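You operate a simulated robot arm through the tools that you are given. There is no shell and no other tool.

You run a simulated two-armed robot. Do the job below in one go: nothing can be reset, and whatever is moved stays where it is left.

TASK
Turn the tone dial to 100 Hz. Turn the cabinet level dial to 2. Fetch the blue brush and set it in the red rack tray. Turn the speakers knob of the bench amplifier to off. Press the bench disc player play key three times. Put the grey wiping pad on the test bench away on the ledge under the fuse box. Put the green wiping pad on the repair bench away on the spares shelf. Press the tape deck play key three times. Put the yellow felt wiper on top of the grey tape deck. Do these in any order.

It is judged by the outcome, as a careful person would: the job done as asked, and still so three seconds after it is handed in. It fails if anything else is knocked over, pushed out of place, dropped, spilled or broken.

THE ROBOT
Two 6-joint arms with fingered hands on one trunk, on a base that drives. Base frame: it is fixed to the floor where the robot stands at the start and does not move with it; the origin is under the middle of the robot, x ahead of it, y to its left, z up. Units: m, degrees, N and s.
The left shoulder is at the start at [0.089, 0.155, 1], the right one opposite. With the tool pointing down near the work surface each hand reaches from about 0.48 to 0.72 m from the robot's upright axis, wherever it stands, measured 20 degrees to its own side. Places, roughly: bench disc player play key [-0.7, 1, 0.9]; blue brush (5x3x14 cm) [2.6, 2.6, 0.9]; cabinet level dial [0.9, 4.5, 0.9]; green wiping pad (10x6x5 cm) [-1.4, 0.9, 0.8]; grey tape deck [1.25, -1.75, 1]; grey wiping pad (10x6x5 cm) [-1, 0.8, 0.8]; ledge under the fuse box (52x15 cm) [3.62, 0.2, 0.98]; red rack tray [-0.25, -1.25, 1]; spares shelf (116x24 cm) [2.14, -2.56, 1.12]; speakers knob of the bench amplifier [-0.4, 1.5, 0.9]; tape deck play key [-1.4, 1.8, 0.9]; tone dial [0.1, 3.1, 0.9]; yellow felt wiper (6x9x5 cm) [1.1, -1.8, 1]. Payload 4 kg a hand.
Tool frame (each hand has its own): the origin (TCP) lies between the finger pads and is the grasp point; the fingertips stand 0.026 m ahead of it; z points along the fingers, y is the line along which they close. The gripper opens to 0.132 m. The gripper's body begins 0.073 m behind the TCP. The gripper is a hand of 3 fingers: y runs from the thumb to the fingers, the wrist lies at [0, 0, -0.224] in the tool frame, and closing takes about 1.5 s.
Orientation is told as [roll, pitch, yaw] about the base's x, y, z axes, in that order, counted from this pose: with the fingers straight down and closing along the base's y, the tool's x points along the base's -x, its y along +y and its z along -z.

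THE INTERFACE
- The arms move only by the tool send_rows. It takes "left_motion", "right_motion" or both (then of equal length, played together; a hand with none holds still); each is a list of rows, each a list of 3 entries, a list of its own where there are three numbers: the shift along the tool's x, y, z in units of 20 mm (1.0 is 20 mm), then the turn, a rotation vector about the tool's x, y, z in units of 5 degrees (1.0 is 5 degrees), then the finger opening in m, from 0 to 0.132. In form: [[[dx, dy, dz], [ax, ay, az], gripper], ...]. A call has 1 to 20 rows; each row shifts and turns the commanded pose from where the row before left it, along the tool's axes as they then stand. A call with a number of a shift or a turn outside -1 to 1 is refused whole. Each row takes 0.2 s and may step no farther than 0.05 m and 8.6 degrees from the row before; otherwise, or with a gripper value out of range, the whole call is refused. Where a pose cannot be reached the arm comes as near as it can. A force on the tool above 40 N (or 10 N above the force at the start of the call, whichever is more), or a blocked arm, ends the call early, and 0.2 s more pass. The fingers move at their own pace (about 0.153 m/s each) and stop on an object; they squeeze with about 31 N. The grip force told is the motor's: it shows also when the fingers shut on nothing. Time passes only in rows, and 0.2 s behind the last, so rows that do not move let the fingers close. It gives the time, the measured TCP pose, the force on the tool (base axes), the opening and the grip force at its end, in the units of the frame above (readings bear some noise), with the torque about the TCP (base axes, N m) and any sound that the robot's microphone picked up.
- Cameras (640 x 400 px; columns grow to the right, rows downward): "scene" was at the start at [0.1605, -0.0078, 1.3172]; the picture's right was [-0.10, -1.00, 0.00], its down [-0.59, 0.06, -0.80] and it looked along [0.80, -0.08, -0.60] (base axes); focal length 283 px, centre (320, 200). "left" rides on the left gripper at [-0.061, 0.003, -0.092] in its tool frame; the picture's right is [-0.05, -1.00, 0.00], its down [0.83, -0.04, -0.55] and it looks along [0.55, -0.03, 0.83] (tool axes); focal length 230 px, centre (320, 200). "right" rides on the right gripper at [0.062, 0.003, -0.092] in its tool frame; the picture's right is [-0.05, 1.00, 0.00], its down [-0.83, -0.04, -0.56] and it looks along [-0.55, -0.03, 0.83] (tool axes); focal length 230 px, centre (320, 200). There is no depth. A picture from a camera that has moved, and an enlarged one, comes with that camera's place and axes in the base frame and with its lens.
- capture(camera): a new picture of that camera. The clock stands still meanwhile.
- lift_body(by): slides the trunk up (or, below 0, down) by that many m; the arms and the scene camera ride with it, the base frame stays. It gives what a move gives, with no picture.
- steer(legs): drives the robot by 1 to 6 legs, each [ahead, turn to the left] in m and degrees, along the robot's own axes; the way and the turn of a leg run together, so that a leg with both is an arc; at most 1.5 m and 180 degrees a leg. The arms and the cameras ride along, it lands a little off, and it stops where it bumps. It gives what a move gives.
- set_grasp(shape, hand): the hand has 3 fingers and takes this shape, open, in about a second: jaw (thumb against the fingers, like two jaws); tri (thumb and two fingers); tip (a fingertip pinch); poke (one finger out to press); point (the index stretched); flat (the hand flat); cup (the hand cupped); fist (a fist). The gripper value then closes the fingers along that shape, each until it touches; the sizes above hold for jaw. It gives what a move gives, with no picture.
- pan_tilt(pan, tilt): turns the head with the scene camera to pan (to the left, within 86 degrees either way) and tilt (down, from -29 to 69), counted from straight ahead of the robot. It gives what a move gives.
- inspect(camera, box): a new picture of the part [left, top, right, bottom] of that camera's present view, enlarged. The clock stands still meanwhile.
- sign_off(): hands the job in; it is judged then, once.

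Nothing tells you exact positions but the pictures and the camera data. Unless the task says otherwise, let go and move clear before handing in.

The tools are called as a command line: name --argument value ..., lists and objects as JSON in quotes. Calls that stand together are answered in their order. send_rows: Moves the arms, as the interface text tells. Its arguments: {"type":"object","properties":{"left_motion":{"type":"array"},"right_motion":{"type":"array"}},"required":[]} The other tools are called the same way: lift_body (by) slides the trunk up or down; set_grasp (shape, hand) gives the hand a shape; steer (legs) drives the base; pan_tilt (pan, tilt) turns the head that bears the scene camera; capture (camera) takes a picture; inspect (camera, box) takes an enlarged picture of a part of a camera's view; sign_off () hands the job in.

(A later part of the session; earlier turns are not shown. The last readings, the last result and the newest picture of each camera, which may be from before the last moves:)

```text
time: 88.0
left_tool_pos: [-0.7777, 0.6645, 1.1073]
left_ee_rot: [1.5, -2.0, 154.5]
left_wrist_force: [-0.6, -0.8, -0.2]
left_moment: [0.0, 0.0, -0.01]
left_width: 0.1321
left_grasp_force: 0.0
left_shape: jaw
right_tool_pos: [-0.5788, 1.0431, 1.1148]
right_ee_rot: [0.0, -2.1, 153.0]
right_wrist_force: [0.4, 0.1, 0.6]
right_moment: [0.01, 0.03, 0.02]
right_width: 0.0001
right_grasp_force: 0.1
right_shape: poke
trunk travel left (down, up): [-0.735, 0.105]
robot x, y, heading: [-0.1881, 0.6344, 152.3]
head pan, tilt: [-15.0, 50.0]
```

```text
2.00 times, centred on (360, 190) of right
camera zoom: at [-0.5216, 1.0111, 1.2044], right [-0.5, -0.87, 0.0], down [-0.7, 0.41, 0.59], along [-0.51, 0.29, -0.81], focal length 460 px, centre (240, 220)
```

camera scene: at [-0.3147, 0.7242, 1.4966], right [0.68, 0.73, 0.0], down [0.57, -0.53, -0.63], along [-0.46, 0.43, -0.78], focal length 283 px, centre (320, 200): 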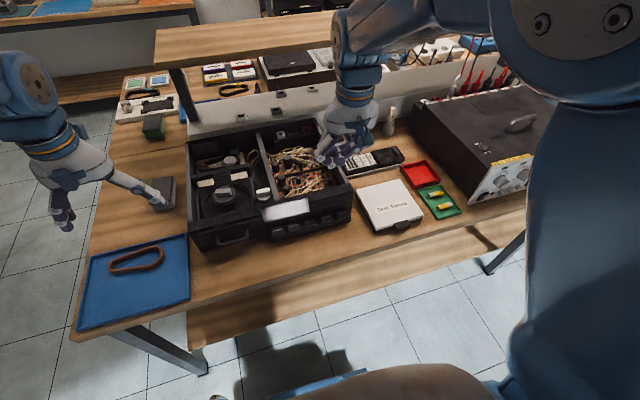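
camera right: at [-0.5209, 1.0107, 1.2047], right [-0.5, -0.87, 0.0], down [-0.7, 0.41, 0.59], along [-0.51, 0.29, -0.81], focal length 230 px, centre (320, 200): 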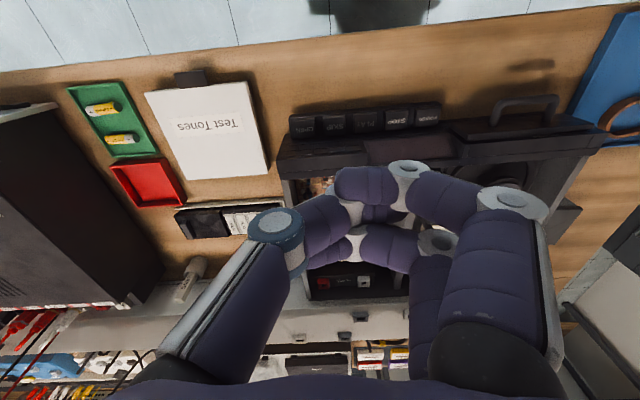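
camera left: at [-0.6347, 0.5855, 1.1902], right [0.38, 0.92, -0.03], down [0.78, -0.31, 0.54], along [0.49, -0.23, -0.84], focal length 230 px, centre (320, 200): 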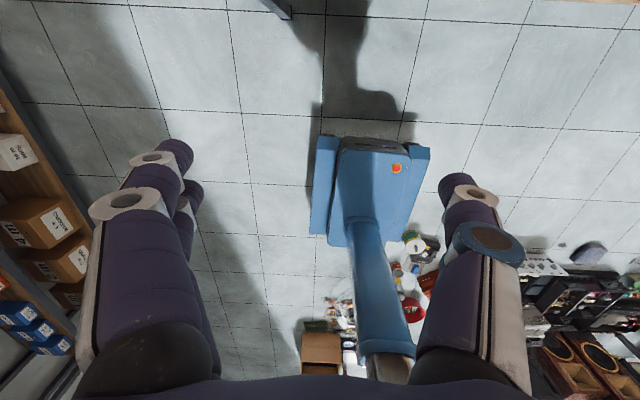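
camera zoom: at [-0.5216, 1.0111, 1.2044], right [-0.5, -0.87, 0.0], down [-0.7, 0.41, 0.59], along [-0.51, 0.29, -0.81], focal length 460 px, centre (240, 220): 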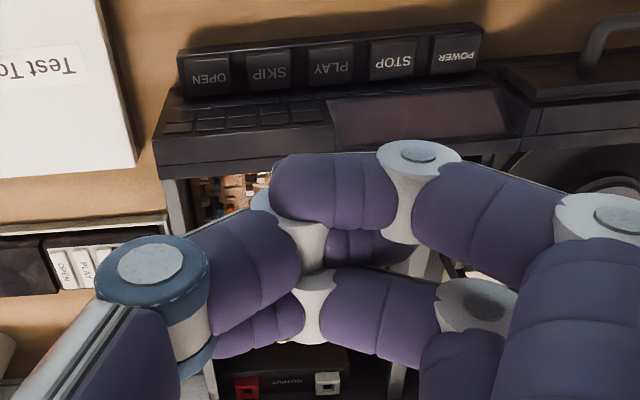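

Poke doesn't look clearly extended. I'll try the "tip" shape, closed, as a pointed presser.

set_grasp --shape "tip" --hand "right"

inspect --camera "scene" --box '[300, 60, 420, 200]'

send_rows --right_motion '[[[0, 0, 0], [0, 0, 0], 0.0], [[0, 0, 0], [0, 0, 0], 0.0], [[0, 0, 0], [0, 0, 0], 0.0], [[0, 0, 0], [0, 0, 0], 0.0], [[0, 0, 0], [0, 0, 0], 0.0]]'

inspect --camera "scene" --box '[300, 60, 420, 200]'

capture --camera "right"

```text
time: 88.9
left_tool_pos: [-0.7775, 0.6643, 1.1073]
left_ee_rot: [1.5, -2.1, 154.5]
left_wrist_force: [0.9, 0.1, -0.1]
left_moment: [0.02, 0.02, -0.02]
left_width: 0.1319
left_grasp_force: 0.0
left_shape: jaw
right_tool_pos: [-0.5788, 1.0436, 1.1151]
right_ee_rot: [0.0, -2.2, 153.0]
right_wrist_force: [0.9, -0.7, 0.8]
right_moment: [0.0, -0.01, -0.03]
right_width: 0.0209
right_grasp_force: 0.0
right_shape: tip
trunk travel left (down, up): [-0.735, 0.105]
robot x, y, heading: [-0.1899, 0.6333, 152.0]
head pan, tilt: [-15.0, 50.0]
```

```text
2.86 times, centred on (360, 130) of scene
camera zoom: at [-0.3155, 0.7247, 1.4964], right [0.68, 0.73, 0.01], down [0.57, -0.53, -0.63], along [-0.46, 0.43, -0.78], focal length 809 px, centre (206, 400)
```

zoom: 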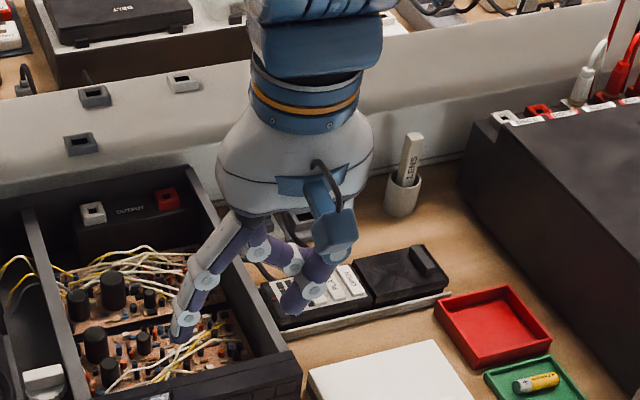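

```text
time: 90.1
left_tool_pos: [-0.7771, 0.6649, 1.1066]
left_ee_rot: [1.6, -2.0, 154.5]
left_wrist_force: [-0.1, 0.2, -0.1]
left_moment: [-0.03, 0.01, -0.01]
left_width: 0.1322
left_grasp_force: 0.1
left_shape: jaw
right_tool_pos: [-0.5784, 1.0433, 1.1156]
right_ee_rot: [0.1, -2.3, 153.1]
right_wrist_force: [0.8, 0.2, -0.2]
right_moment: [0.01, 0.01, 0.0]
right_width: 0.0
right_grasp_force: 30.8
right_shape: tip
trunk travel left (down, up): [-0.735, 0.105]
robot x, y, heading: [-0.1859, 0.6376, 152.1]
head pan, tilt: [-15.0, 50.0]
```

```text
2.86 times, centred on (360, 130) of scene
camera zoom: at [-0.3155, 0.7247, 1.4964], right [0.68, 0.73, 0.01], down [0.57, -0.53, -0.63], along [-0.46, 0.43, -0.78], focal length 809 px, centre (206, 400)
```

zoom: 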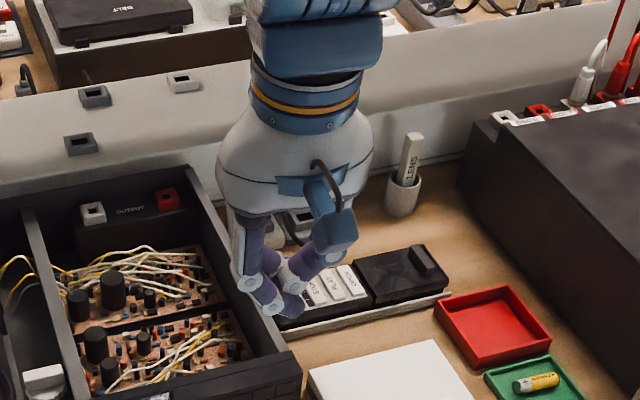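

```text
taken
camera right: at [-0.5216, 1.0111, 1.2043], right [-0.5, -0.87, 0.0], down [-0.7, 0.41, 0.59], along [-0.51, 0.29, -0.81], focal length 230 px, centre (320, 200)
```

right: 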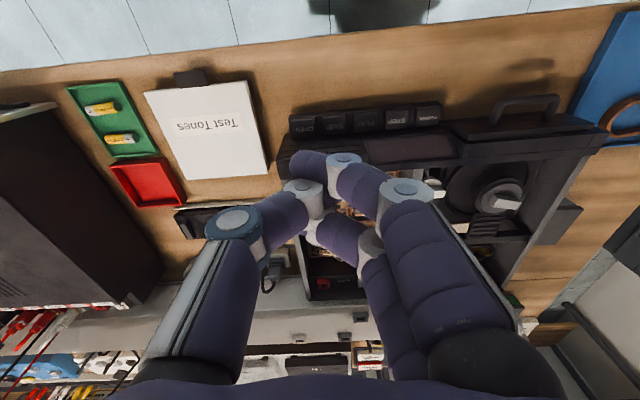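

"Tip" closed brings three fingertips together. I'll re-measure "point", where only the index should lead, with close-ups from both cameras.

set_grasp --shape "point" --hand "right"

inspect --camera "scene" --box '[310, 90, 400, 180]'

inspect --camera "right" --box '[200, 120, 440, 320]'

```text
time: 91.0
left_tool_pos: [-0.7769, 0.6646, 1.1062]
left_ee_rot: [1.5, -1.9, 154.5]
left_wrist_force: [0.3, -0.1, -0.1]
left_moment: [0.0, -0.03, 0.0]
left_width: 0.1322
left_grasp_force: 0.1
left_shape: jaw
right_tool_pos: [-0.5781, 1.0428, 1.1155]
right_ee_rot: [0.0, -2.3, 153.0]
right_wrist_force: [-0.1, 0.0, 0.8]
right_moment: [0.02, 0.0, -0.02]
right_width: 0.0
right_grasp_force: 0.0
right_shape: point
trunk travel left (down, up): [-0.735, 0.105]
robot x, y, heading: [-0.1889, 0.636, 152.0]
head pan, tilt: [-15.0, 50.0]
```

```text
4.44 times, centred on (355, 135) of scene
camera zoom: at [-0.3155, 0.7247, 1.4964], right [0.68, 0.73, 0.01], down [0.57, -0.53, -0.63], along [-0.46, 0.43, -0.78], focal length 1259 px, centre (164, 489)
```

zoom: 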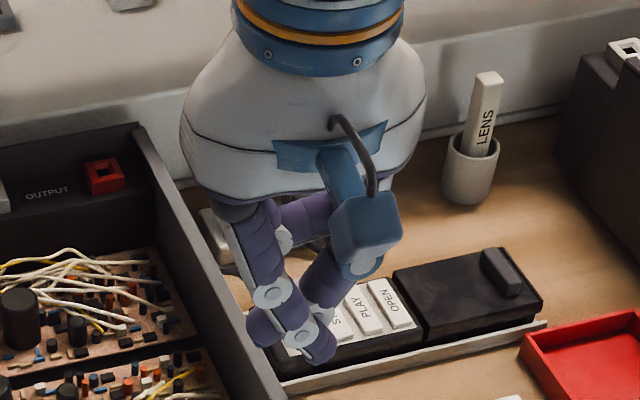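

```text
2.00 times, centred on (320, 220) of right
camera zoom: at [-0.5216, 1.0111, 1.2043], right [-0.5, -0.87, 0.0], down [-0.7, 0.41, 0.59], along [-0.51, 0.29, -0.81], focal length 460 px, centre (320, 160)
```

zoom: 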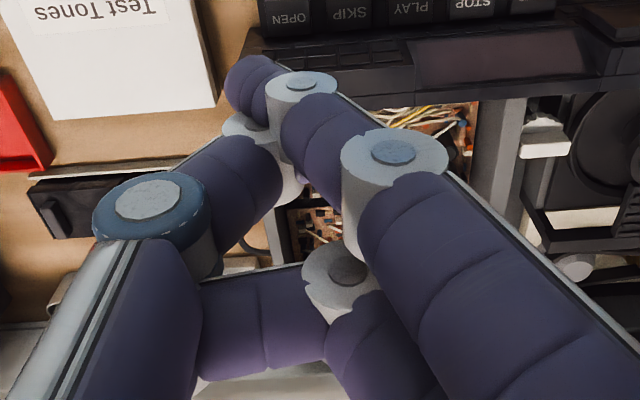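

Measured: in "point" the index tip sits about 11 mm back, 17 mm to the thumb side and 20–30 mm ahead of the TCP. I'll move the right hand over the PLAY key, tilt it ~25° so the tip leads, and check.

send_rows --right_motion '[[[-0.53, 0.86, 0], [0, 0, 0], 0.132], [[-0.53, 0.86, 0], [0, 0, 0], 0.132], [[-0.53, 0.86, 0], [0, 0, 0], 0.132], [[-0.53, 0.86, 0], [0, 0, 0], 0.132], [[-0.53, 0.86, 0], [0, 0, 0], 0.132], [[0, 0, 0], [0, -0.91, 0], 0.132], [[0, 0, 0], [0, -0.91, 0], 0.132], [[0, 0, 0], [0, -0.91, 0], 0.132], [[0, 0, 0], [0, -0.91, 0], 0.132], [[0, 0, 0], [0, -0.91, 0], 0.132], [[0, 0, 0], [0, 0, 0], 0.132]]'

capture --camera "right"

capture --camera "scene"

```text
time: 93.4
left_tool_pos: [-0.7782, 0.664, 1.1054]
left_ee_rot: [1.4, -1.9, 154.6]
left_wrist_force: [-0.1, 0.3, 0.0]
left_moment: [0.03, 0.02, -0.03]
left_width: 0.1324
left_grasp_force: 0.0
left_shape: jaw
right_tool_pos: [-0.666, 1.0135, 1.1277]
right_ee_rot: [4.5, -24.8, 149.7]
right_wrist_force: [-0.9, 0.3, -0.5]
right_moment: [-0.03, -0.01, -0.01]
right_width: 0.0001
right_grasp_force: 0.0
right_shape: point
right hand out of reach, approached as far as the arm can: row 9, 10
trunk travel left (down, up): [-0.735, 0.105]
robot x, y, heading: [-0.1892, 0.6379, 152.3]
head pan, tilt: [-15.0, 50.0]
```

```text
taken
camera right: at [-0.5822, 0.9696, 1.1844], right [-0.52, -0.85, 0.09], down [-0.41, 0.34, 0.85], along [-0.75, 0.4, -0.52], focal length 230 px, centre (320, 200)
```

right: 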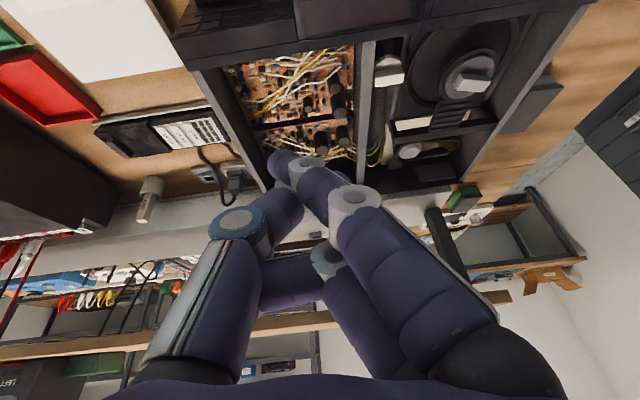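

```text
taken
camera scene: at [-0.3158, 0.7248, 1.4964], right [0.68, 0.73, 0.01], down [0.57, -0.53, -0.63], along [-0.46, 0.43, -0.78], focal length 283 px, centre (320, 200)
```

scene: 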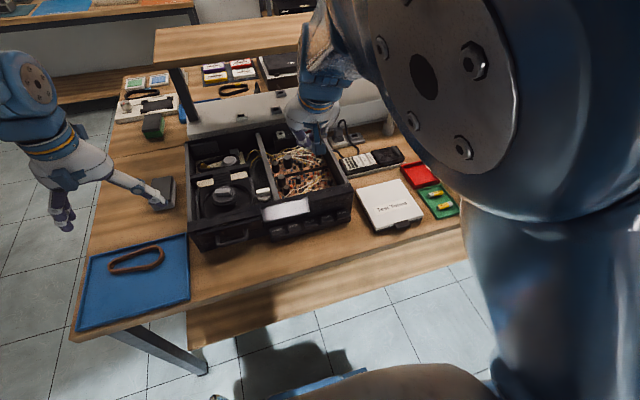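

The tilted hand is at the inner edge of reach here, so I'll back the robot off a little first.

steer --legs '[[-0.12, 0]]'

send_rows --right_motion '[[[0, 0, 0], [0, 0, 0], 0.132], [[0, 0, 0], [0, 0, 0], 0.132], [[0, 0, 0], [0, 0, 0], 0.132]]'

```text
time: 94.7
left_tool_pos: [-0.6802, 0.6131, 1.1008]
left_ee_rot: [1.6, -1.5, 154.5]
left_wrist_force: [-0.3, 0.0, -0.5]
left_moment: [-0.02, -0.04, 0.01]
left_width: 0.132
left_grasp_force: 0.0
left_shape: jaw
right_tool_pos: [-0.5702, 0.9622, 1.1222]
right_ee_rot: [4.3, -24.3, 149.7]
right_wrist_force: [-0.9, -0.4, -0.3]
right_moment: [0.0, -0.01, -0.01]
right_width: 0.0
right_grasp_force: 0.0
right_shape: point
trunk travel left (down, up): [-0.735, 0.105]
robot x, y, heading: [-0.0824, 0.579, 151.9]
head pan, tilt: [-15.0, 50.0]
```

```text
time: 95.5
left_tool_pos: [-0.657, 0.6007, 1.113]
left_ee_rot: [1.5, -2.8, 154.5]
left_wrist_force: [-0.5, -0.5, 0.4]
left_moment: [-0.03, 0.03, -0.02]
left_width: 0.1322
left_grasp_force: 0.1
left_shape: jaw
right_tool_pos: [-0.5445, 0.9539, 1.1379]
right_ee_rot: [6.0, -25.5, 148.5]
right_wrist_force: [-0.4, -0.9, 0.4]
right_moment: [-0.02, 0.02, -0.01]
right_width: 0.0
right_grasp_force: 0.2
right_shape: point
trunk travel left (down, up): [-0.735, 0.105]
robot x, y, heading: [-0.0835, 0.5802, 151.8]
head pan, tilt: [-15.0, 50.0]
```

Each drive leaves the arms ~2 cm retracted; I'll account for that. Now moving the right index down toward a hover above PLAY.

send_rows --right_motion '[[[0, 0, 0], [0.45, 0, -0.32], 0.132], [[0, 0, 0], [0.45, 0, -0.31], 0.132], [[-0.132, 0.099, 0.92], [0, 0, 0], 0.132], [[-0.132, 0.099, 0.92], [0, 0, 0], 0.132], [[-0.132, 0.099, 0.92], [0, 0, 0], 0.132], [[-0.132, 0.099, 0.92], [0, 0, 0], 0.132], [[-0.132, 0.099, 0.92], [0, 0, 0], 0.132], [[-0.132, 0.099, 0.92], [0, 0, 0], 0.132], [[-0.132, 0.099, 0.92], [0, 0, 0], 0.132], [[-0.132, 0.099, 0.92], [0, 0, 0], 0.132], [[-0.132, 0.099, 0.92], [0, 0, 0], 0.132], [[-0.132, 0.099, 0.92], [0, 0, 0], 0.132], [[0, 0, 0], [0, 0, 0], 0.132], [[0, 0, 0], [0, 0, 0], 0.132]]'

capture --camera "right"

capture --camera "scene"

```text
time: 98.5
left_tool_pos: [-0.6553, 0.5995, 1.1128]
left_ee_rot: [1.5, -2.9, 154.5]
left_wrist_force: [0.8, -0.1, -0.1]
left_moment: [0.02, 0.02, 0.01]
left_width: 0.1318
left_grasp_force: 0.0
left_shape: jaw
right_tool_pos: [-0.645, 0.9882, 0.9831]
right_ee_rot: [-1.9, -26.0, 153.1]
right_wrist_force: [0.4, -1.0, 0.4]
right_moment: [-0.02, 0.01, 0.02]
right_width: 0.0001
right_grasp_force: 0.1
right_shape: point
right hand out of reach, approached as far as the arm can: row 2
trunk travel left (down, up): [-0.735, 0.105]
robot x, y, heading: [-0.0801, 0.582, 151.6]
head pan, tilt: [-15.0, 50.0]
```

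```text
taken
camera right: at [-0.562, 0.9398, 1.0379], right [-0.51, -0.86, -0.01], down [-0.44, 0.25, 0.86], along [-0.74, 0.44, -0.5], focal length 230 px, centre (320, 200)
```

right: 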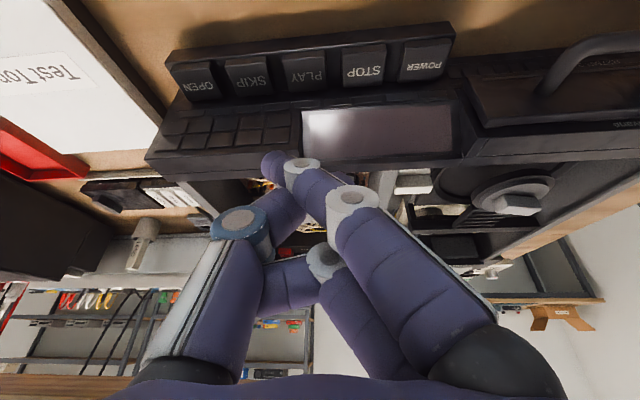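

```text
taken
camera scene: at [-0.2099, 0.6688, 1.4964], right [0.68, 0.73, 0.0], down [0.57, -0.53, -0.63], along [-0.46, 0.43, -0.78], focal length 283 px, centre (320, 200)
```

scene: 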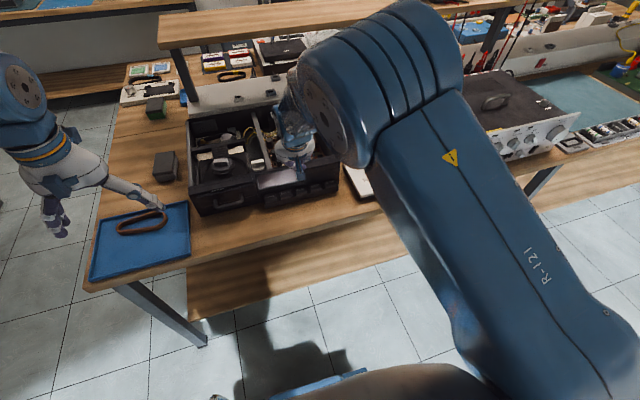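

Key and fingertip are in view. I'll descend to ~1 cm above PLAY and re-check.

send_rows --right_motion '[[[0.19, 0.055, 0.69], [0, 0, 0], 0.132], [[0.19, 0.055, 0.69], [0, 0, 0], 0.132], [[0.19, 0.055, 0.69], [0, 0, 0], 0.132], [[0.19, 0.055, 0.69], [0, 0, 0], 0.132], [[0.19, 0.055, 0.69], [0, 0, 0], 0.132], [[0.19, 0.055, 0.69], [0, 0, 0], 0.132], [[0, 0, 0], [0, 0, 0], 0.132]]'

capture --camera "right"

inspect --camera "scene" --box '[180, 90, 360, 220]'

```text
time: 100.0
left_tool_pos: [-0.6549, 0.5995, 1.1138]
left_ee_rot: [1.5, -2.9, 154.6]
left_wrist_force: [-0.5, -0.9, 0.5]
left_moment: [-0.01, 0.01, 0.0]
left_width: 0.1321
left_grasp_force: 0.0
left_shape: jaw
right_tool_pos: [-0.661, 0.9909, 0.8998]
right_ee_rot: [-1.8, -26.0, 153.2]
right_wrist_force: [0.1, -0.5, -0.8]
right_moment: [0.03, -0.02, 0.02]
right_width: 0.0
right_grasp_force: 0.1
right_shape: point
trunk travel left (down, up): [-0.735, 0.105]
robot x, y, heading: [-0.0825, 0.5749, 152.1]
head pan, tilt: [-15.0, 50.0]
```

```text
taken
camera right: at [-0.577, 0.9432, 0.9539], right [-0.51, -0.86, -0.01], down [-0.44, 0.25, 0.86], along [-0.74, 0.44, -0.5], focal length 230 px, centre (320, 200)
```

right: 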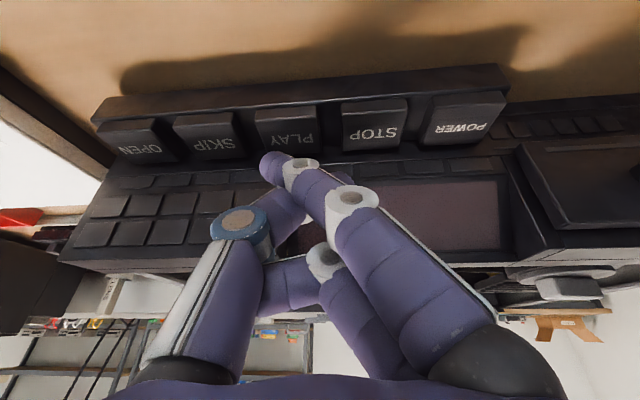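

```text
3.08 times, centred on (270, 155) of scene
camera zoom: at [-0.2099, 0.6687, 1.4964], right [0.68, 0.73, 0.01], down [0.57, -0.53, -0.63], along [-0.46, 0.43, -0.78], focal length 872 px, centre (474, 338)
```

zoom: 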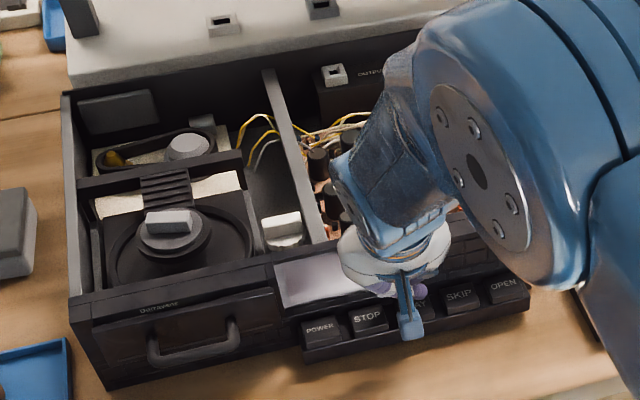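

The fingertip is right above PLAY. I'll press down gently in small steps, watching force and sound.

send_rows --right_motion '[[[0.063, 0, 0.136], [0, 0, 0], 0.132], [[0.063, 0, 0.136], [0, 0, 0], 0.132], [[0.063, 0, 0.136], [0, 0, 0], 0.132], [[0, 0, 0], [0, 0, 0], 0.132]]'

send_rows --right_motion '[[[0.063, 0, 0.136], [0, 0, 0], 0.132], [[0.063, 0, 0.136], [0, 0, 0], 0.132], [[0, 0, 0], [0, 0, 0], 0.132]]'

```text
time: 101.0
left_tool_pos: [-0.6553, 0.6005, 1.1158]
left_ee_rot: [1.5, -2.9, 154.5]
left_wrist_force: [-0.2, 0.4, 0.3]
left_moment: [0.03, -0.03, -0.01]
left_width: 0.1319
left_grasp_force: 0.0
left_shape: jaw
right_tool_pos: [-0.6612, 0.992, 0.8904]
right_ee_rot: [-1.8, -26.0, 153.3]
right_wrist_force: [-1.5, -0.4, 0.2]
right_moment: [-0.01, 0.0, 0.0]
right_width: 0.0002
right_grasp_force: 0.1
right_shape: point
trunk travel left (down, up): [-0.735, 0.105]
robot x, y, heading: [-0.0828, 0.5785, 152.2]
head pan, tilt: [-15.0, 50.0]
```

```text
time: 101.8
left_tool_pos: [-0.6553, 0.601, 1.1142]
left_ee_rot: [1.5, -2.8, 154.4]
left_wrist_force: [0.3, -0.5, -0.6]
left_moment: [0.02, 0.0, 0.0]
left_width: 0.1319
left_grasp_force: 0.0
left_shape: jaw
right_tool_pos: [-0.6601, 0.991, 0.8848]
right_ee_rot: [-1.8, -25.9, 153.2]
right_wrist_force: [-0.1, -0.7, 1.7]
right_moment: [0.03, 0.02, -0.02]
right_width: 0.0
right_grasp_force: 0.0
right_shape: point
trunk travel left (down, up): [-0.735, 0.105]
robot x, y, heading: [-0.0785, 0.5802, 152.1]
head pan, tilt: [-15.0, 50.0]
heard: click
```

A click: first press registered. I'll lift off and press two more times.

send_rows --right_motion '[[[-0.063, 0, -0.136], [0, 0, 0], 0.132], [[-0.063, 0, -0.136], [0, 0, 0], 0.132], [[-0.063, 0, -0.136], [0, 0, 0], 0.132], [[0, 0, 0], [0, 0, 0], 0.132]]'

inspect --camera "right" --box '[200, 80, 360, 180]'

```text
time: 102.8
left_tool_pos: [-0.6565, 0.6, 1.114]
left_ee_rot: [1.5, -2.9, 154.5]
left_wrist_force: [-0.8, -0.1, 0.1]
left_moment: [-0.05, 0.0, -0.02]
left_width: 0.1323
left_grasp_force: 0.0
left_shape: jaw
right_tool_pos: [-0.6614, 0.9912, 0.8926]
right_ee_rot: [-1.8, -25.9, 153.2]
right_wrist_force: [-0.1, 0.0, 0.0]
right_moment: [0.01, -0.04, -0.01]
right_width: 0.0
right_grasp_force: 0.1
right_shape: point
trunk travel left (down, up): [-0.735, 0.105]
robot x, y, heading: [-0.0815, 0.5801, 152.0]
head pan, tilt: [-15.0, 50.0]
```

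```text
4.00 times, centred on (280, 130) of right
camera zoom: at [-0.5777, 0.943, 0.9479], right [-0.5, -0.86, -0.01], down [-0.44, 0.25, 0.86], along [-0.74, 0.44, -0.5], focal length 920 px, centre (480, 480)
```

zoom: 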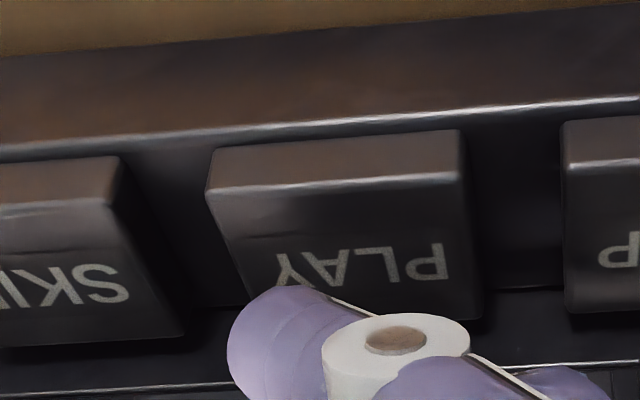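

Only the PLAY key is under the tip. Pressing again (second press), shifting 3 mm toward key centre.

send_rows --right_motion '[[[0.063, 0.15, 0.136], [0, 0, 0], 0.132], [[0.063, 0, 0.136], [0, 0, 0], 0.132], [[0.063, 0, 0.136], [0, 0, 0], 0.132], [[0, 0, 0], [0, 0, 0], 0.132]]'

send_rows --right_motion '[[[-0.063, 0, -0.136], [0, 0, 0], 0.132], [[-0.063, 0, -0.136], [0, 0, 0], 0.132], [[-0.063, 0, -0.136], [0, 0, 0], 0.132], [[-0.063, 0, -0.136], [0, 0, 0], 0.132], [[0, 0, 0], [0, 0, 0], 0.132]]'

```text
time: 103.8
left_tool_pos: [-0.6557, 0.6009, 1.1146]
left_ee_rot: [1.5, -2.9, 154.4]
left_wrist_force: [0.9, 0.1, 0.4]
left_moment: [-0.03, -0.05, -0.01]
left_width: 0.132
left_grasp_force: 0.0
left_shape: jaw
right_tool_pos: [-0.6627, 0.9879, 0.8855]
right_ee_rot: [-1.7, -26.0, 153.2]
right_wrist_force: [-0.2, 0.8, 1.5]
right_moment: [0.08, -0.01, 0.03]
right_width: 0.0001
right_grasp_force: 0.1
right_shape: point
trunk travel left (down, up): [-0.735, 0.105]
robot x, y, heading: [-0.0826, 0.5796, 151.8]
head pan, tilt: [-15.0, 50.0]
```

```text
time: 105.0
left_tool_pos: [-0.6571, 0.6001, 1.1142]
left_ee_rot: [1.5, -2.9, 154.5]
left_wrist_force: [0.3, -0.1, 0.4]
left_moment: [0.02, 0.01, -0.01]
left_width: 0.132
left_grasp_force: 0.0
left_shape: jaw
right_tool_pos: [-0.661, 0.9893, 0.8958]
right_ee_rot: [-1.9, -26.0, 153.1]
right_wrist_force: [0.3, 0.1, -0.3]
right_moment: [0.03, -0.01, 0.01]
right_width: 0.0
right_grasp_force: 0.0
right_shape: point
trunk travel left (down, up): [-0.735, 0.105]
robot x, y, heading: [-0.0799, 0.5807, 152.0]
head pan, tilt: [-15.0, 50.0]
```

No click that time — not deep enough. I'll press in increments until the click comes.

send_rows --right_motion '[[[0.063, 0, 0.136], [0, 0, 0], 0.132], [[0.063, 0, 0.136], [0, 0, 0], 0.132], [[0.063, 0, 0.136], [0, 0, 0], 0.132], [[0.063, 0, 0.136], [0, 0, 0], 0.132], [[0, 0, 0], [0, 0, 0], 0.132]]'

send_rows --right_motion '[[[0.042, 0, 0.0906], [0, 0, 0], 0.132], [[0, 0, 0], [0, 0, 0], 0.132]]'

```text
time: 106.2
left_tool_pos: [-0.6576, 0.601, 1.1141]
left_ee_rot: [1.4, -3.0, 154.4]
left_wrist_force: [0.2, -0.4, 0.5]
left_moment: [-0.03, 0.05, 0.0]
left_width: 0.132
left_grasp_force: 0.1
left_shape: jaw
right_tool_pos: [-0.661, 0.9882, 0.884]
right_ee_rot: [-1.8, -26.0, 153.2]
right_wrist_force: [-0.6, 0.0, -0.2]
right_moment: [0.02, -0.01, 0.02]
right_width: 0.0
right_grasp_force: 0.0
right_shape: point
trunk travel left (down, up): [-0.735, 0.105]
robot x, y, heading: [-0.0814, 0.5767, 151.7]
head pan, tilt: [-15.0, 50.0]
```

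```text
time: 106.8
left_tool_pos: [-0.6561, 0.6001, 1.1146]
left_ee_rot: [1.5, -2.9, 154.6]
left_wrist_force: [-0.4, -0.4, 0.2]
left_moment: [0.05, 0.0, -0.04]
left_width: 0.1322
left_grasp_force: 0.1
left_shape: jaw
right_tool_pos: [-0.6627, 0.9886, 0.8821]
right_ee_rot: [-1.8, -26.0, 153.3]
right_wrist_force: [0.7, 0.3, 1.3]
right_moment: [0.03, -0.05, 0.02]
right_width: 0.0
right_grasp_force: 0.1
right_shape: point
trunk travel left (down, up): [-0.735, 0.105]
robot x, y, heading: [-0.0823, 0.5765, 152.2]
head pan, tilt: [-15.0, 50.0]
heard: click
```

Second click. Lifting off, then the third press with the same depth.

send_rows --right_motion '[[[-0.063, 0, -0.136], [0, 0, 0], 0.132], [[-0.063, 0, -0.136], [0, 0, 0], 0.132], [[-0.063, 0, -0.136], [0, 0, 0], 0.132], [[-0.063, 0, -0.136], [0, 0, 0], 0.132], [[-0.063, 0, -0.136], [0, 0, 0], 0.132], [[0, 0, 0], [0, 0, 0], 0.132]]'

inspect --camera "right" --box '[160, 60, 400, 260]'

send_rows --right_motion '[[[0.063, 0, 0.136], [0, 0, 0], 0.132], [[0.063, 0, 0.136], [0, 0, 0], 0.132], [[0.063, 0, 0.136], [0, 0, 0], 0.132], [[0.063, 0, 0.136], [0, 0, 0], 0.132], [[0.063, 0, 0.136], [0, 0, 0], 0.132], [[0, 0, 0], [0, 0, 0], 0.132]]'

```text
time: 108.2
left_tool_pos: [-0.6567, 0.6004, 1.1152]
left_ee_rot: [1.5, -2.9, 154.5]
left_wrist_force: [0.2, -0.7, 0.4]
left_moment: [-0.03, 0.0, -0.01]
left_width: 0.1322
left_grasp_force: 0.1
left_shape: jaw
right_tool_pos: [-0.662, 0.9877, 0.8984]
right_ee_rot: [-1.8, -25.9, 153.1]
right_wrist_force: [-0.8, 0.2, -0.1]
right_moment: [0.0, 0.0, 0.01]
right_width: 0.0
right_grasp_force: 0.0
right_shape: point
trunk travel left (down, up): [-0.735, 0.105]
robot x, y, heading: [-0.0813, 0.5813, 152.0]
head pan, tilt: [-15.0, 50.0]
```

```text
2.00 times, centred on (280, 160) of right
camera zoom: at [-0.5791, 0.9405, 0.9521], right [-0.5, -0.86, -0.01], down [-0.44, 0.25, 0.86], along [-0.74, 0.44, -0.5], focal length 460 px, centre (400, 280)
```

zoom: 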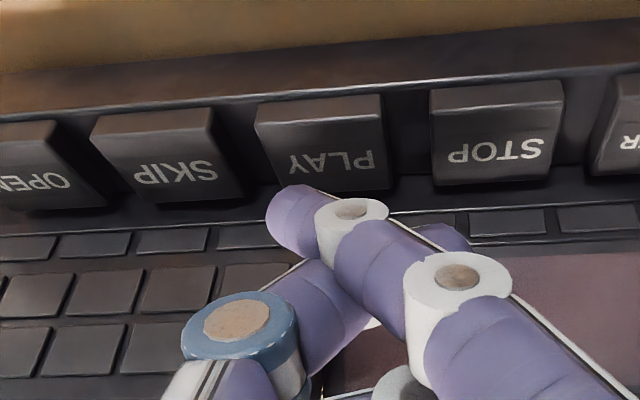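

```text
time: 109.7
left_tool_pos: [-0.6574, 0.6015, 1.1146]
left_ee_rot: [1.5, -2.9, 154.5]
left_wrist_force: [0.0, 0.6, 0.3]
left_moment: [0.02, 0.0, 0.01]
left_width: 0.1318
left_grasp_force: 0.0
left_shape: jaw
right_tool_pos: [-0.662, 0.9893, 0.8833]
right_ee_rot: [-1.8, -26.0, 153.2]
right_wrist_force: [0.4, 0.5, 2.1]
right_moment: [0.05, -0.04, 0.01]
right_width: 0.0
right_grasp_force: 0.0
right_shape: point
trunk travel left (down, up): [-0.735, 0.105]
robot x, y, heading: [-0.082, 0.5795, 152.0]
head pan, tilt: [-15.0, 50.0]
heard: click
```

Third click heard: disc player PLAY pressed three times. Now I raise and level the right hand before moving along to the amplifier.

send_rows --right_motion '[[[-0.4226, 0, -0.906], [0, 0, 0], 0.132], [[-0.4226, 0, -0.906], [0, 0, 0], 0.132], [[-0.4226, 0, -0.906], [0, 0, 0], 0.132], [[-0.4226, 0, -0.906], [0, 0, 0], 0.132], [[-0.4226, 0, -0.906], [0, 0, 0], 0.132], [[-0.4226, 0, -0.906], [0, 0, 0], 0.132], [[-0.4226, 0, -0.906], [0, 0, 0], 0.132], [[-0.4226, 0, -0.906], [0, 0, 0], 0.132], [[0.9, -0.5, 0], [0, 0.9, 0], 0.132], [[0.9, -0.5, 0], [0, 0.9, 0], 0.132], [[0.9, -0.5, 0], [0, 0.9, 0], 0.132], [[0.9, -0.5, 0], [0, 0.9, 0], 0.132], [[0.9, -0.5, 0], [0, 0.9, 0], 0.132], [[0.9, -0.5, 0], [0, 0.7, 0], 0.132], [[0, 0, 0], [0, 0, 0], 0.132]]'

pan_tilt --pan 0 --tilt 40

capture --camera "scene"

```text
time: 112.8
left_tool_pos: [-0.6555, 0.5996, 1.1144]
left_ee_rot: [1.5, -2.9, 154.5]
left_wrist_force: [-0.4, 0.4, 0.2]
left_moment: [0.0, -0.04, -0.01]
left_width: 0.1322
left_grasp_force: 0.0
left_shape: jaw
right_tool_pos: [-0.5416, 0.9902, 1.0155]
right_ee_rot: [-1.4, 0.2, 152.3]
right_wrist_force: [0.7, 0.3, -0.6]
right_moment: [-0.01, 0.0, 0.01]
right_width: 0.0002
right_grasp_force: 0.0
right_shape: point
trunk travel left (down, up): [-0.735, 0.105]
robot x, y, heading: [-0.0798, 0.5809, 152.1]
head pan, tilt: [-15.0, 50.0]
```

```text
time: 113.6
left_tool_pos: [-0.6556, 0.5997, 1.1143]
left_ee_rot: [1.4, -3.0, 154.5]
left_wrist_force: [-0.4, -0.1, 0.2]
left_moment: [0.0, -0.03, 0.0]
left_width: 0.132
left_grasp_force: 0.1
left_shape: jaw
right_tool_pos: [-0.5424, 0.9906, 1.0153]
right_ee_rot: [-1.5, 0.2, 152.4]
right_wrist_force: [-0.2, 0.1, -0.1]
right_moment: [0.01, 0.02, -0.01]
right_width: 0.0
right_grasp_force: 0.1
right_shape: point
trunk travel left (down, up): [-0.735, 0.105]
robot x, y, heading: [-0.0826, 0.5795, 152.4]
head pan, tilt: [0.0, 40.0]
```

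```text
taken
camera scene: at [-0.2289, 0.6565, 1.5103], right [0.47, 0.88, 0.0], down [0.58, -0.31, -0.75], along [-0.67, 0.35, -0.66], focal length 283 px, centre (320, 200)
```

scene: 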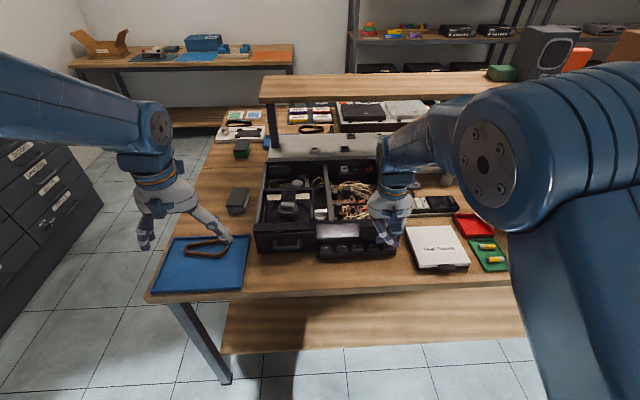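

Raising the right hand slightly and switching it to jaw; then turning right, driving ~0.5 m along the bench and facing it again.

send_rows --right_motion '[[[0, 0, -0.9], [0, 0, 0], 0.132], [[0, 0, -0.9], [0, 0, 0], 0.132], [[0, 0, -0.9], [0, 0, 0], 0.132], [[0, 0, 0], [0, 0, 0], 0.132]]' --left_motion '[[[-0.5, 0, 0.4], [0, 0.3, 0], 0.132], [[-0.5, 0, 0.4], [0, 0.3, 0], 0.132], [[-0.5, 0, 0.4], [0, 0, 0], 0.132], [[0, 0, 0], [0, 0, 0], 0.132]]'

set_grasp --shape "jaw" --hand "right"

steer --legs '[[0, -30], [0, -30], [0, -30]]'

```text
time: 114.6
left_tool_pos: [-0.685, 0.6146, 1.0904]
left_ee_rot: [1.5, 0.2, 154.6]
left_wrist_force: [0.7, 0.1, 0.6]
left_moment: [0.03, -0.01, 0.0]
left_width: 0.1322
left_grasp_force: 0.0
left_shape: jaw
right_tool_pos: [-0.5429, 0.9887, 1.0717]
right_ee_rot: [-1.5, 0.1, 152.4]
right_wrist_force: [0.0, 0.1, -0.4]
right_moment: [-0.02, 0.02, 0.03]
right_width: 0.0001
right_grasp_force: 0.1
right_shape: point
trunk travel left (down, up): [-0.735, 0.105]
robot x, y, heading: [-0.0778, 0.5813, 152.1]
head pan, tilt: [0.0, 40.0]
```

```text
time: 115.5
left_tool_pos: [-0.6849, 0.6141, 1.0906]
left_ee_rot: [1.5, 0.1, 154.7]
left_wrist_force: [-0.9, 0.0, 0.8]
left_moment: [-0.02, 0.01, -0.01]
left_width: 0.1319
left_grasp_force: 0.1
left_shape: jaw
right_tool_pos: [-0.5444, 0.9885, 1.0696]
right_ee_rot: [-1.4, 0.1, 152.4]
right_wrist_force: [0.0, -0.8, 0.5]
right_moment: [0.0, -0.03, 0.02]
right_width: 0.0949
right_grasp_force: 0.2
right_shape: jaw
trunk travel left (down, up): [-0.735, 0.105]
robot x, y, heading: [-0.0816, 0.5779, 152.1]
head pan, tilt: [0.0, 40.0]
```

```text
time: 120.6
left_tool_pos: [-0.047, 1.1806, 1.0923]
left_ee_rot: [1.5, 0.1, 64.5]
left_wrist_force: [-0.4, -0.3, 0.1]
left_moment: [0.02, 0.0, 0.02]
left_width: 0.1318
left_grasp_force: 0.1
left_shape: jaw
right_tool_pos: [0.3284, 1.0383, 1.0701]
right_ee_rot: [-1.6, 0.2, 62.3]
right_wrist_force: [1.0, -0.1, -0.3]
right_moment: [0.0, 0.01, -0.01]
right_width: 0.095
right_grasp_force: 0.1
right_shape: jaw
trunk travel left (down, up): [-0.735, 0.105]
robot x, y, heading: [-0.0938, 0.5799, 62.1]
head pan, tilt: [0.0, 40.0]
```

Turning worked smoothly with this posture. Driving forward along the aisle and turning back to the bench.

steer --legs '[[0.5, 0]]'

steer --legs '[[0, 30], [0, 30], [0, 30]]'

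capture --camera "scene"

```text
time: 123.6
left_tool_pos: [0.1787, 1.602, 1.0998]
left_ee_rot: [1.4, -1.0, 64.3]
left_wrist_force: [-0.5, 0.9, -0.3]
left_moment: [0.02, -0.02, 0.06]
left_width: 0.1319
left_grasp_force: 0.1
left_shape: jaw
right_tool_pos: [0.5547, 1.4597, 1.0808]
right_ee_rot: [-1.6, -1.0, 62.0]
right_wrist_force: [-0.3, 0.2, 0.6]
right_moment: [0.0, 0.0, -0.01]
right_width: 0.0948
right_grasp_force: 0.0
right_shape: jaw
trunk travel left (down, up): [-0.735, 0.105]
robot x, y, heading: [0.1408, 1.0251, 61.9]
head pan, tilt: [0.0, 40.0]
```

```text
time: 128.7
left_tool_pos: [-0.4239, 1.0581, 1.1094]
left_ee_rot: [1.4, -2.0, 154.3]
left_wrist_force: [0.0, 0.9, -1.1]
left_moment: [-0.02, -0.02, 0.0]
left_width: 0.1319
left_grasp_force: 0.1
left_shape: jaw
right_tool_pos: [-0.2827, 1.4336, 1.0909]
right_ee_rot: [-1.6, -1.9, 152.0]
right_wrist_force: [0.9, 0.3, 0.1]
right_moment: [-0.01, -0.02, 0.02]
right_width: 0.095
right_grasp_force: 0.1
right_shape: jaw
trunk travel left (down, up): [-0.735, 0.105]
robot x, y, heading: [0.1399, 1.0366, 151.6]
head pan, tilt: [0.0, 40.0]
```

```text
taken
camera scene: at [-0.0036, 1.1138, 1.5104], right [0.47, 0.88, 0.0], down [0.58, -0.31, -0.75], along [-0.66, 0.35, -0.66], focal length 283 px, centre (320, 200)
```

scene: 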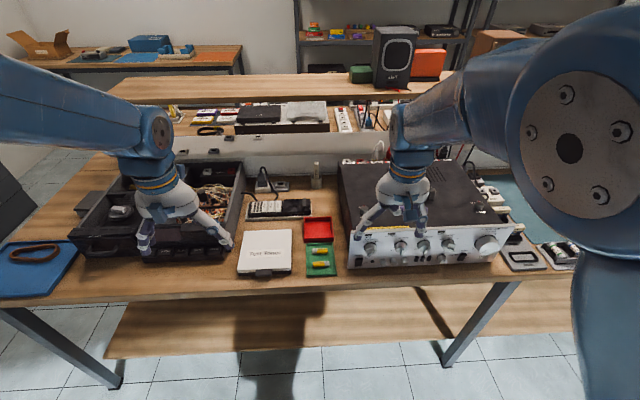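

The amplifier is in front of me now. Zooming in on its panel.

inspect --camera "scene" --box '[330, 200, 530, 290]'

capture --camera "right"

```text
3.20 times, centred on (430, 245) of scene
camera zoom: at [-0.0036, 1.1138, 1.5104], right [0.47, 0.88, 0.0], down [0.58, -0.31, -0.75], along [-0.66, 0.35, -0.66], focal length 906 px, centre (-32, 56)
```

zoom: 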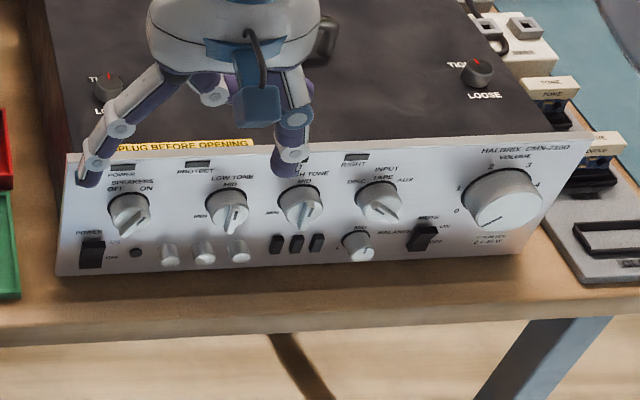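

```text
taken
camera right: at [-0.2267, 1.3982, 1.1794], right [-0.52, -0.86, -0.03], down [-0.7, 0.41, 0.58], along [-0.49, 0.32, -0.81], focal length 230 px, centre (320, 200)
```

right: 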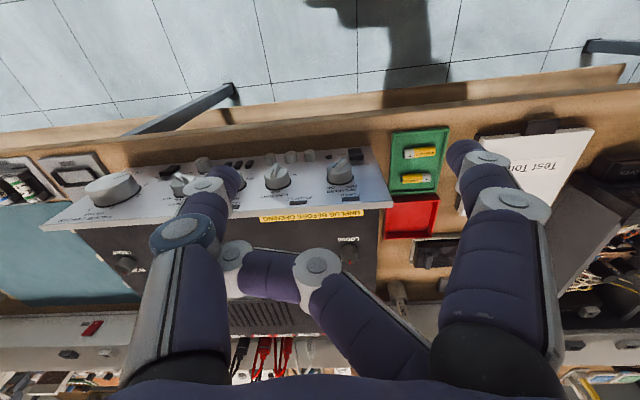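

Closer look at the SPEAKERS knob for its pointer and marks.

inspect --camera "scene" --box '[346, 236, 406, 276]'

inspect --camera "right" --box '[240, 130, 400, 230]'

```text
10.00 times, centred on (376, 256) of scene
camera zoom: at [-0.0036, 1.1138, 1.5104], right [0.47, 0.88, 0.0], down [0.58, -0.31, -0.75], along [-0.66, 0.35, -0.66], focal length 2833 px, centre (-240, -360)
```

zoom: 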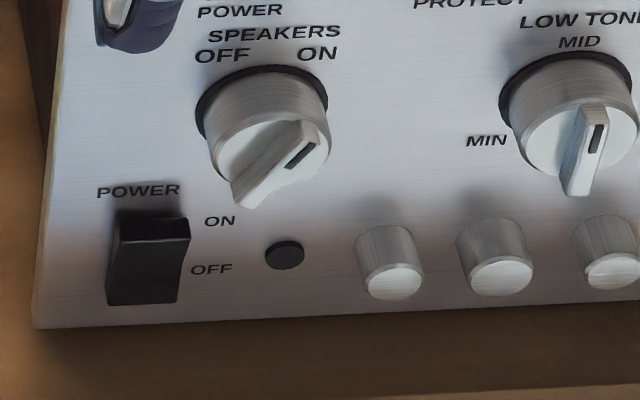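

```text
4.00 times, centred on (320, 180) of right
camera zoom: at [-0.2267, 1.3982, 1.1794], right [-0.52, -0.86, -0.03], down [-0.7, 0.41, 0.58], along [-0.49, 0.32, -0.81], focal length 920 px, centre (320, 280)
```

zoom: 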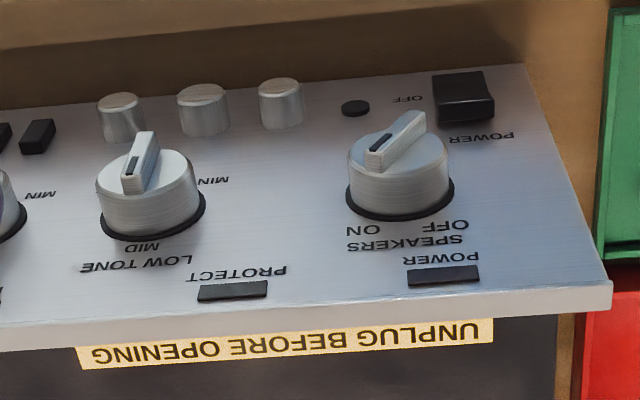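

The panel is vertical; the SPEAKERS knob centre is about (-0.36, 1.454, 0.91), Ø≈3.4 cm, its pointer now at ON (≈37° right of up). I'll back off a little, lower the trunk, and turn the right hand to point horizontally at the panel.

steer --legs '[[-0.15, 0]]'

lift_body --by -0.15

send_rows --right_motion '[[[-0.4, 0, 0.11], [0, -1, 0], 0.08], [[-0.4, 0, 0.11], [0, -1, 0], 0.08], [[-0.4, 0, 0.11], [0, -1, 0], 0.08], [[-0.4, 0, 0.11], [0, -1, 0], 0.08], [[-0.4, 0, 0.11], [0, -1, 0], 0.08], [[-0.4, 0, 0.11], [0, -1, 0], 0.08], [[-0.295, 0, 0.295], [0, -1, 0], 0.08], [[-0.295, 0, 0.295], [0, -1, 0], 0.08], [[-0.295, 0, 0.295], [0, -1, 0], 0.08], [[-0.295, 0, 0.295], [0, -1, 0], 0.08], [[-0.295, 0, 0.295], [0, -1, 0], 0.08], [[-0.295, 0, 0.295], [0, -1, 0], 0.08]]'

```text
time: 130.1
left_tool_pos: [-0.2835, 0.9804, 1.114]
left_ee_rot: [1.4, -2.5, 154.2]
left_wrist_force: [-0.8, 1.6, 0.3]
left_moment: [-0.05, -0.04, -0.01]
left_width: 0.1319
left_grasp_force: 0.1
left_shape: jaw
right_tool_pos: [-0.1408, 1.3582, 1.0957]
right_ee_rot: [-1.7, -2.6, 151.8]
right_wrist_force: [0.0, 0.0, 0.2]
right_moment: [0.0, -0.06, -0.06]
right_width: 0.0951
right_grasp_force: 0.1
right_shape: jaw
trunk travel left (down, up): [-0.735, 0.105]
robot x, y, heading: [0.2768, 0.9651, 151.9]
head pan, tilt: [0.0, 40.0]
```

```text
time: 131.8
left_tool_pos: [-0.2595, 0.9696, 0.976]
left_ee_rot: [1.2, -3.9, 154.3]
left_wrist_force: [0.7, 0.3, 0.1]
left_moment: [-0.05, -0.01, -0.01]
left_width: 0.1318
left_grasp_force: 0.0
left_shape: jaw
right_tool_pos: [-0.1194, 1.3467, 0.9576]
right_ee_rot: [-1.7, -4.1, 151.7]
right_wrist_force: [0.0, 0.2, -0.1]
right_moment: [-0.01, 0.0, 0.01]
right_width: 0.095
right_grasp_force: 0.2
right_shape: jaw
trunk travel left (down, up): [-0.585, 0.255]
robot x, y, heading: [0.2775, 0.9648, 151.9]
head pan, tilt: [0.0, 40.0]
```

```text
time: 134.4
left_tool_pos: [-0.2583, 0.9693, 0.9767]
left_ee_rot: [1.3, -3.9, 154.3]
left_wrist_force: [-0.6, 0.3, 0.2]
left_moment: [0.0, 0.0, 0.02]
left_width: 0.1319
left_grasp_force: 0.0
left_shape: jaw
right_tool_pos: [-0.2179, 1.3933, 1.023]
right_ee_rot: [3.4, -51.4, 147.6]
right_wrist_force: [0.2, 0.4, 0.0]
right_moment: [0.0, -0.01, -0.03]
right_width: 0.0247
right_grasp_force: 0.1
right_shape: jaw
right hand out of reach, approached as far as the arm can: row 9, 10, 11, 12
trunk travel left (down, up): [-0.585, 0.255]
robot x, y, heading: [0.2732, 0.964, 152.0]
head pan, tilt: [0.0, 40.0]
```

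That's at the inner reach limit; raising the trunk a bit gives the arm more room. I'll do that, then finish the rotation while moving forward.

lift_body --by 0.12

send_rows --right_motion '[[[-0.44, 0, 0.9], [0, 0, 0], 0.132], [[-0.44, 0, 0.9], [0, 0, 0], 0.132], [[0.7, 0, 0.4], [0, 0, 0], 0.132], [[0.7, 0, 0.4], [0, 0, 0], 0.132], [[0, 0, 0], [0, 0, 0], 0.132], [[0, 0, 0], [0, 0, 0], 0.132]]'

capture --camera "scene"

```text
time: 135.9
left_tool_pos: [-0.2574, 0.9697, 1.0957]
left_ee_rot: [1.3, -3.9, 154.2]
left_wrist_force: [-0.1, -0.1, 0.5]
left_moment: [0.01, -0.01, 0.0]
left_width: 0.1321
left_grasp_force: 0.1
left_shape: jaw
right_tool_pos: [-0.2179, 1.393, 1.1461]
right_ee_rot: [3.6, -51.7, 147.4]
right_wrist_force: [-0.7, 0.3, 0.2]
right_moment: [0.02, 0.02, -0.02]
right_width: 0.0248
right_grasp_force: 0.0
right_shape: jaw
trunk travel left (down, up): [-0.705, 0.135]
robot x, y, heading: [0.276, 0.9663, 152.1]
head pan, tilt: [0.0, 40.0]
```

```text
time: 137.3
left_tool_pos: [-0.2593, 0.9694, 1.0962]
left_ee_rot: [1.2, -4.1, 154.2]
left_wrist_force: [0.1, 1.0, -0.1]
left_moment: [0.0, 0.0, -0.03]
left_width: 0.1321
left_grasp_force: 0.0
left_shape: jaw
right_tool_pos: [-0.2602, 1.4049, 1.1268]
right_ee_rot: [-0.2, -51.7, 150.5]
right_wrist_force: [0.0, 0.0, -0.7]
right_moment: [-0.02, 0.04, 0.0]
right_width: 0.0946
right_grasp_force: 0.0
right_shape: jaw
right hand out of reach, approached as far as the arm can: row 3, 4
trunk travel left (down, up): [-0.705, 0.135]
robot x, y, heading: [0.2732, 0.9683, 152.0]
head pan, tilt: [0.0, 40.0]
```

```text
taken
camera scene: at [0.1288, 1.0422, 1.4804], right [0.47, 0.88, 0.0], down [0.58, -0.31, -0.75], along [-0.66, 0.36, -0.66], focal length 283 px, centre (320, 200)
```

scene: 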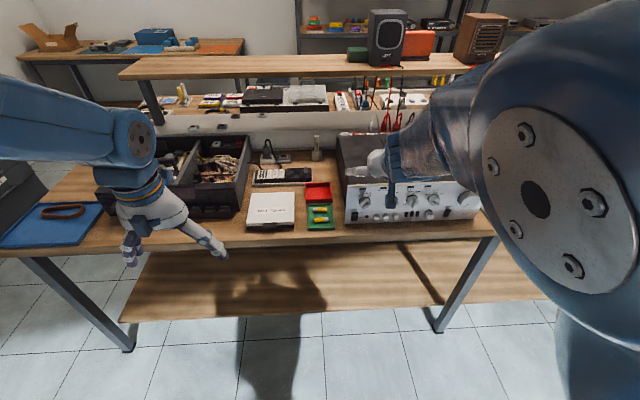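

I'll back the robot up another 10 cm so the wrist has more room to come down level with the knob.

steer --legs '[[-0.12, 0]]'

send_rows --right_motion '[[[-0.62, 0, 0.785], [0, 0, 0], 0.132], [[-0.62, 0, 0.785], [0, 0, 0], 0.132], [[-0.62, 0, 0.785], [0, 0, 0], 0.132], [[-0.62, 0, 0.785], [0, 0, 0], 0.132], [[-0.62, 0, 0.785], [0, 0, 0], 0.132], [[0, 0, 0], [0, 0, 0], 0.132]]'

```text
time: 138.0
left_tool_pos: [-0.2121, 0.9462, 1.0667]
left_ee_rot: [1.5, 1.2, 154.1]
left_wrist_force: [0.6, -0.1, -0.1]
left_moment: [0.0, -0.02, -0.03]
left_width: 0.1322
left_grasp_force: 0.1
left_shape: jaw
right_tool_pos: [-0.2215, 1.3945, 1.153]
right_ee_rot: [4.9, -53.0, 145.0]
right_wrist_force: [0.1, -0.4, 0.0]
right_moment: [0.03, 0.03, -0.01]
right_width: 0.095
right_grasp_force: 0.1
right_shape: jaw
trunk travel left (down, up): [-0.705, 0.135]
robot x, y, heading: [0.2749, 0.9617, 152.1]
head pan, tilt: [0.0, 40.0]
stopped in leg 1: the robot was blocked; the commanded pose is now the measured one
```

```text
time: 139.4
left_tool_pos: [-0.2118, 0.9441, 1.0698]
left_ee_rot: [1.6, 0.9, 154.2]
left_wrist_force: [-0.4, -0.1, 0.1]
left_moment: [0.02, 0.02, 0.02]
left_width: 0.1319
left_grasp_force: 0.0
left_shape: jaw
right_tool_pos: [-0.309, 1.4419, 1.157]
right_ee_rot: [2.2, -53.7, 147.8]
right_wrist_force: [0.6, 0.0, 0.1]
right_moment: [0.02, 0.01, -0.04]
right_width: 0.0949
right_grasp_force: 0.1
right_shape: jaw
trunk travel left (down, up): [-0.705, 0.135]
robot x, y, heading: [0.2785, 0.9651, 151.8]
head pan, tilt: [0.0, 40.0]
```

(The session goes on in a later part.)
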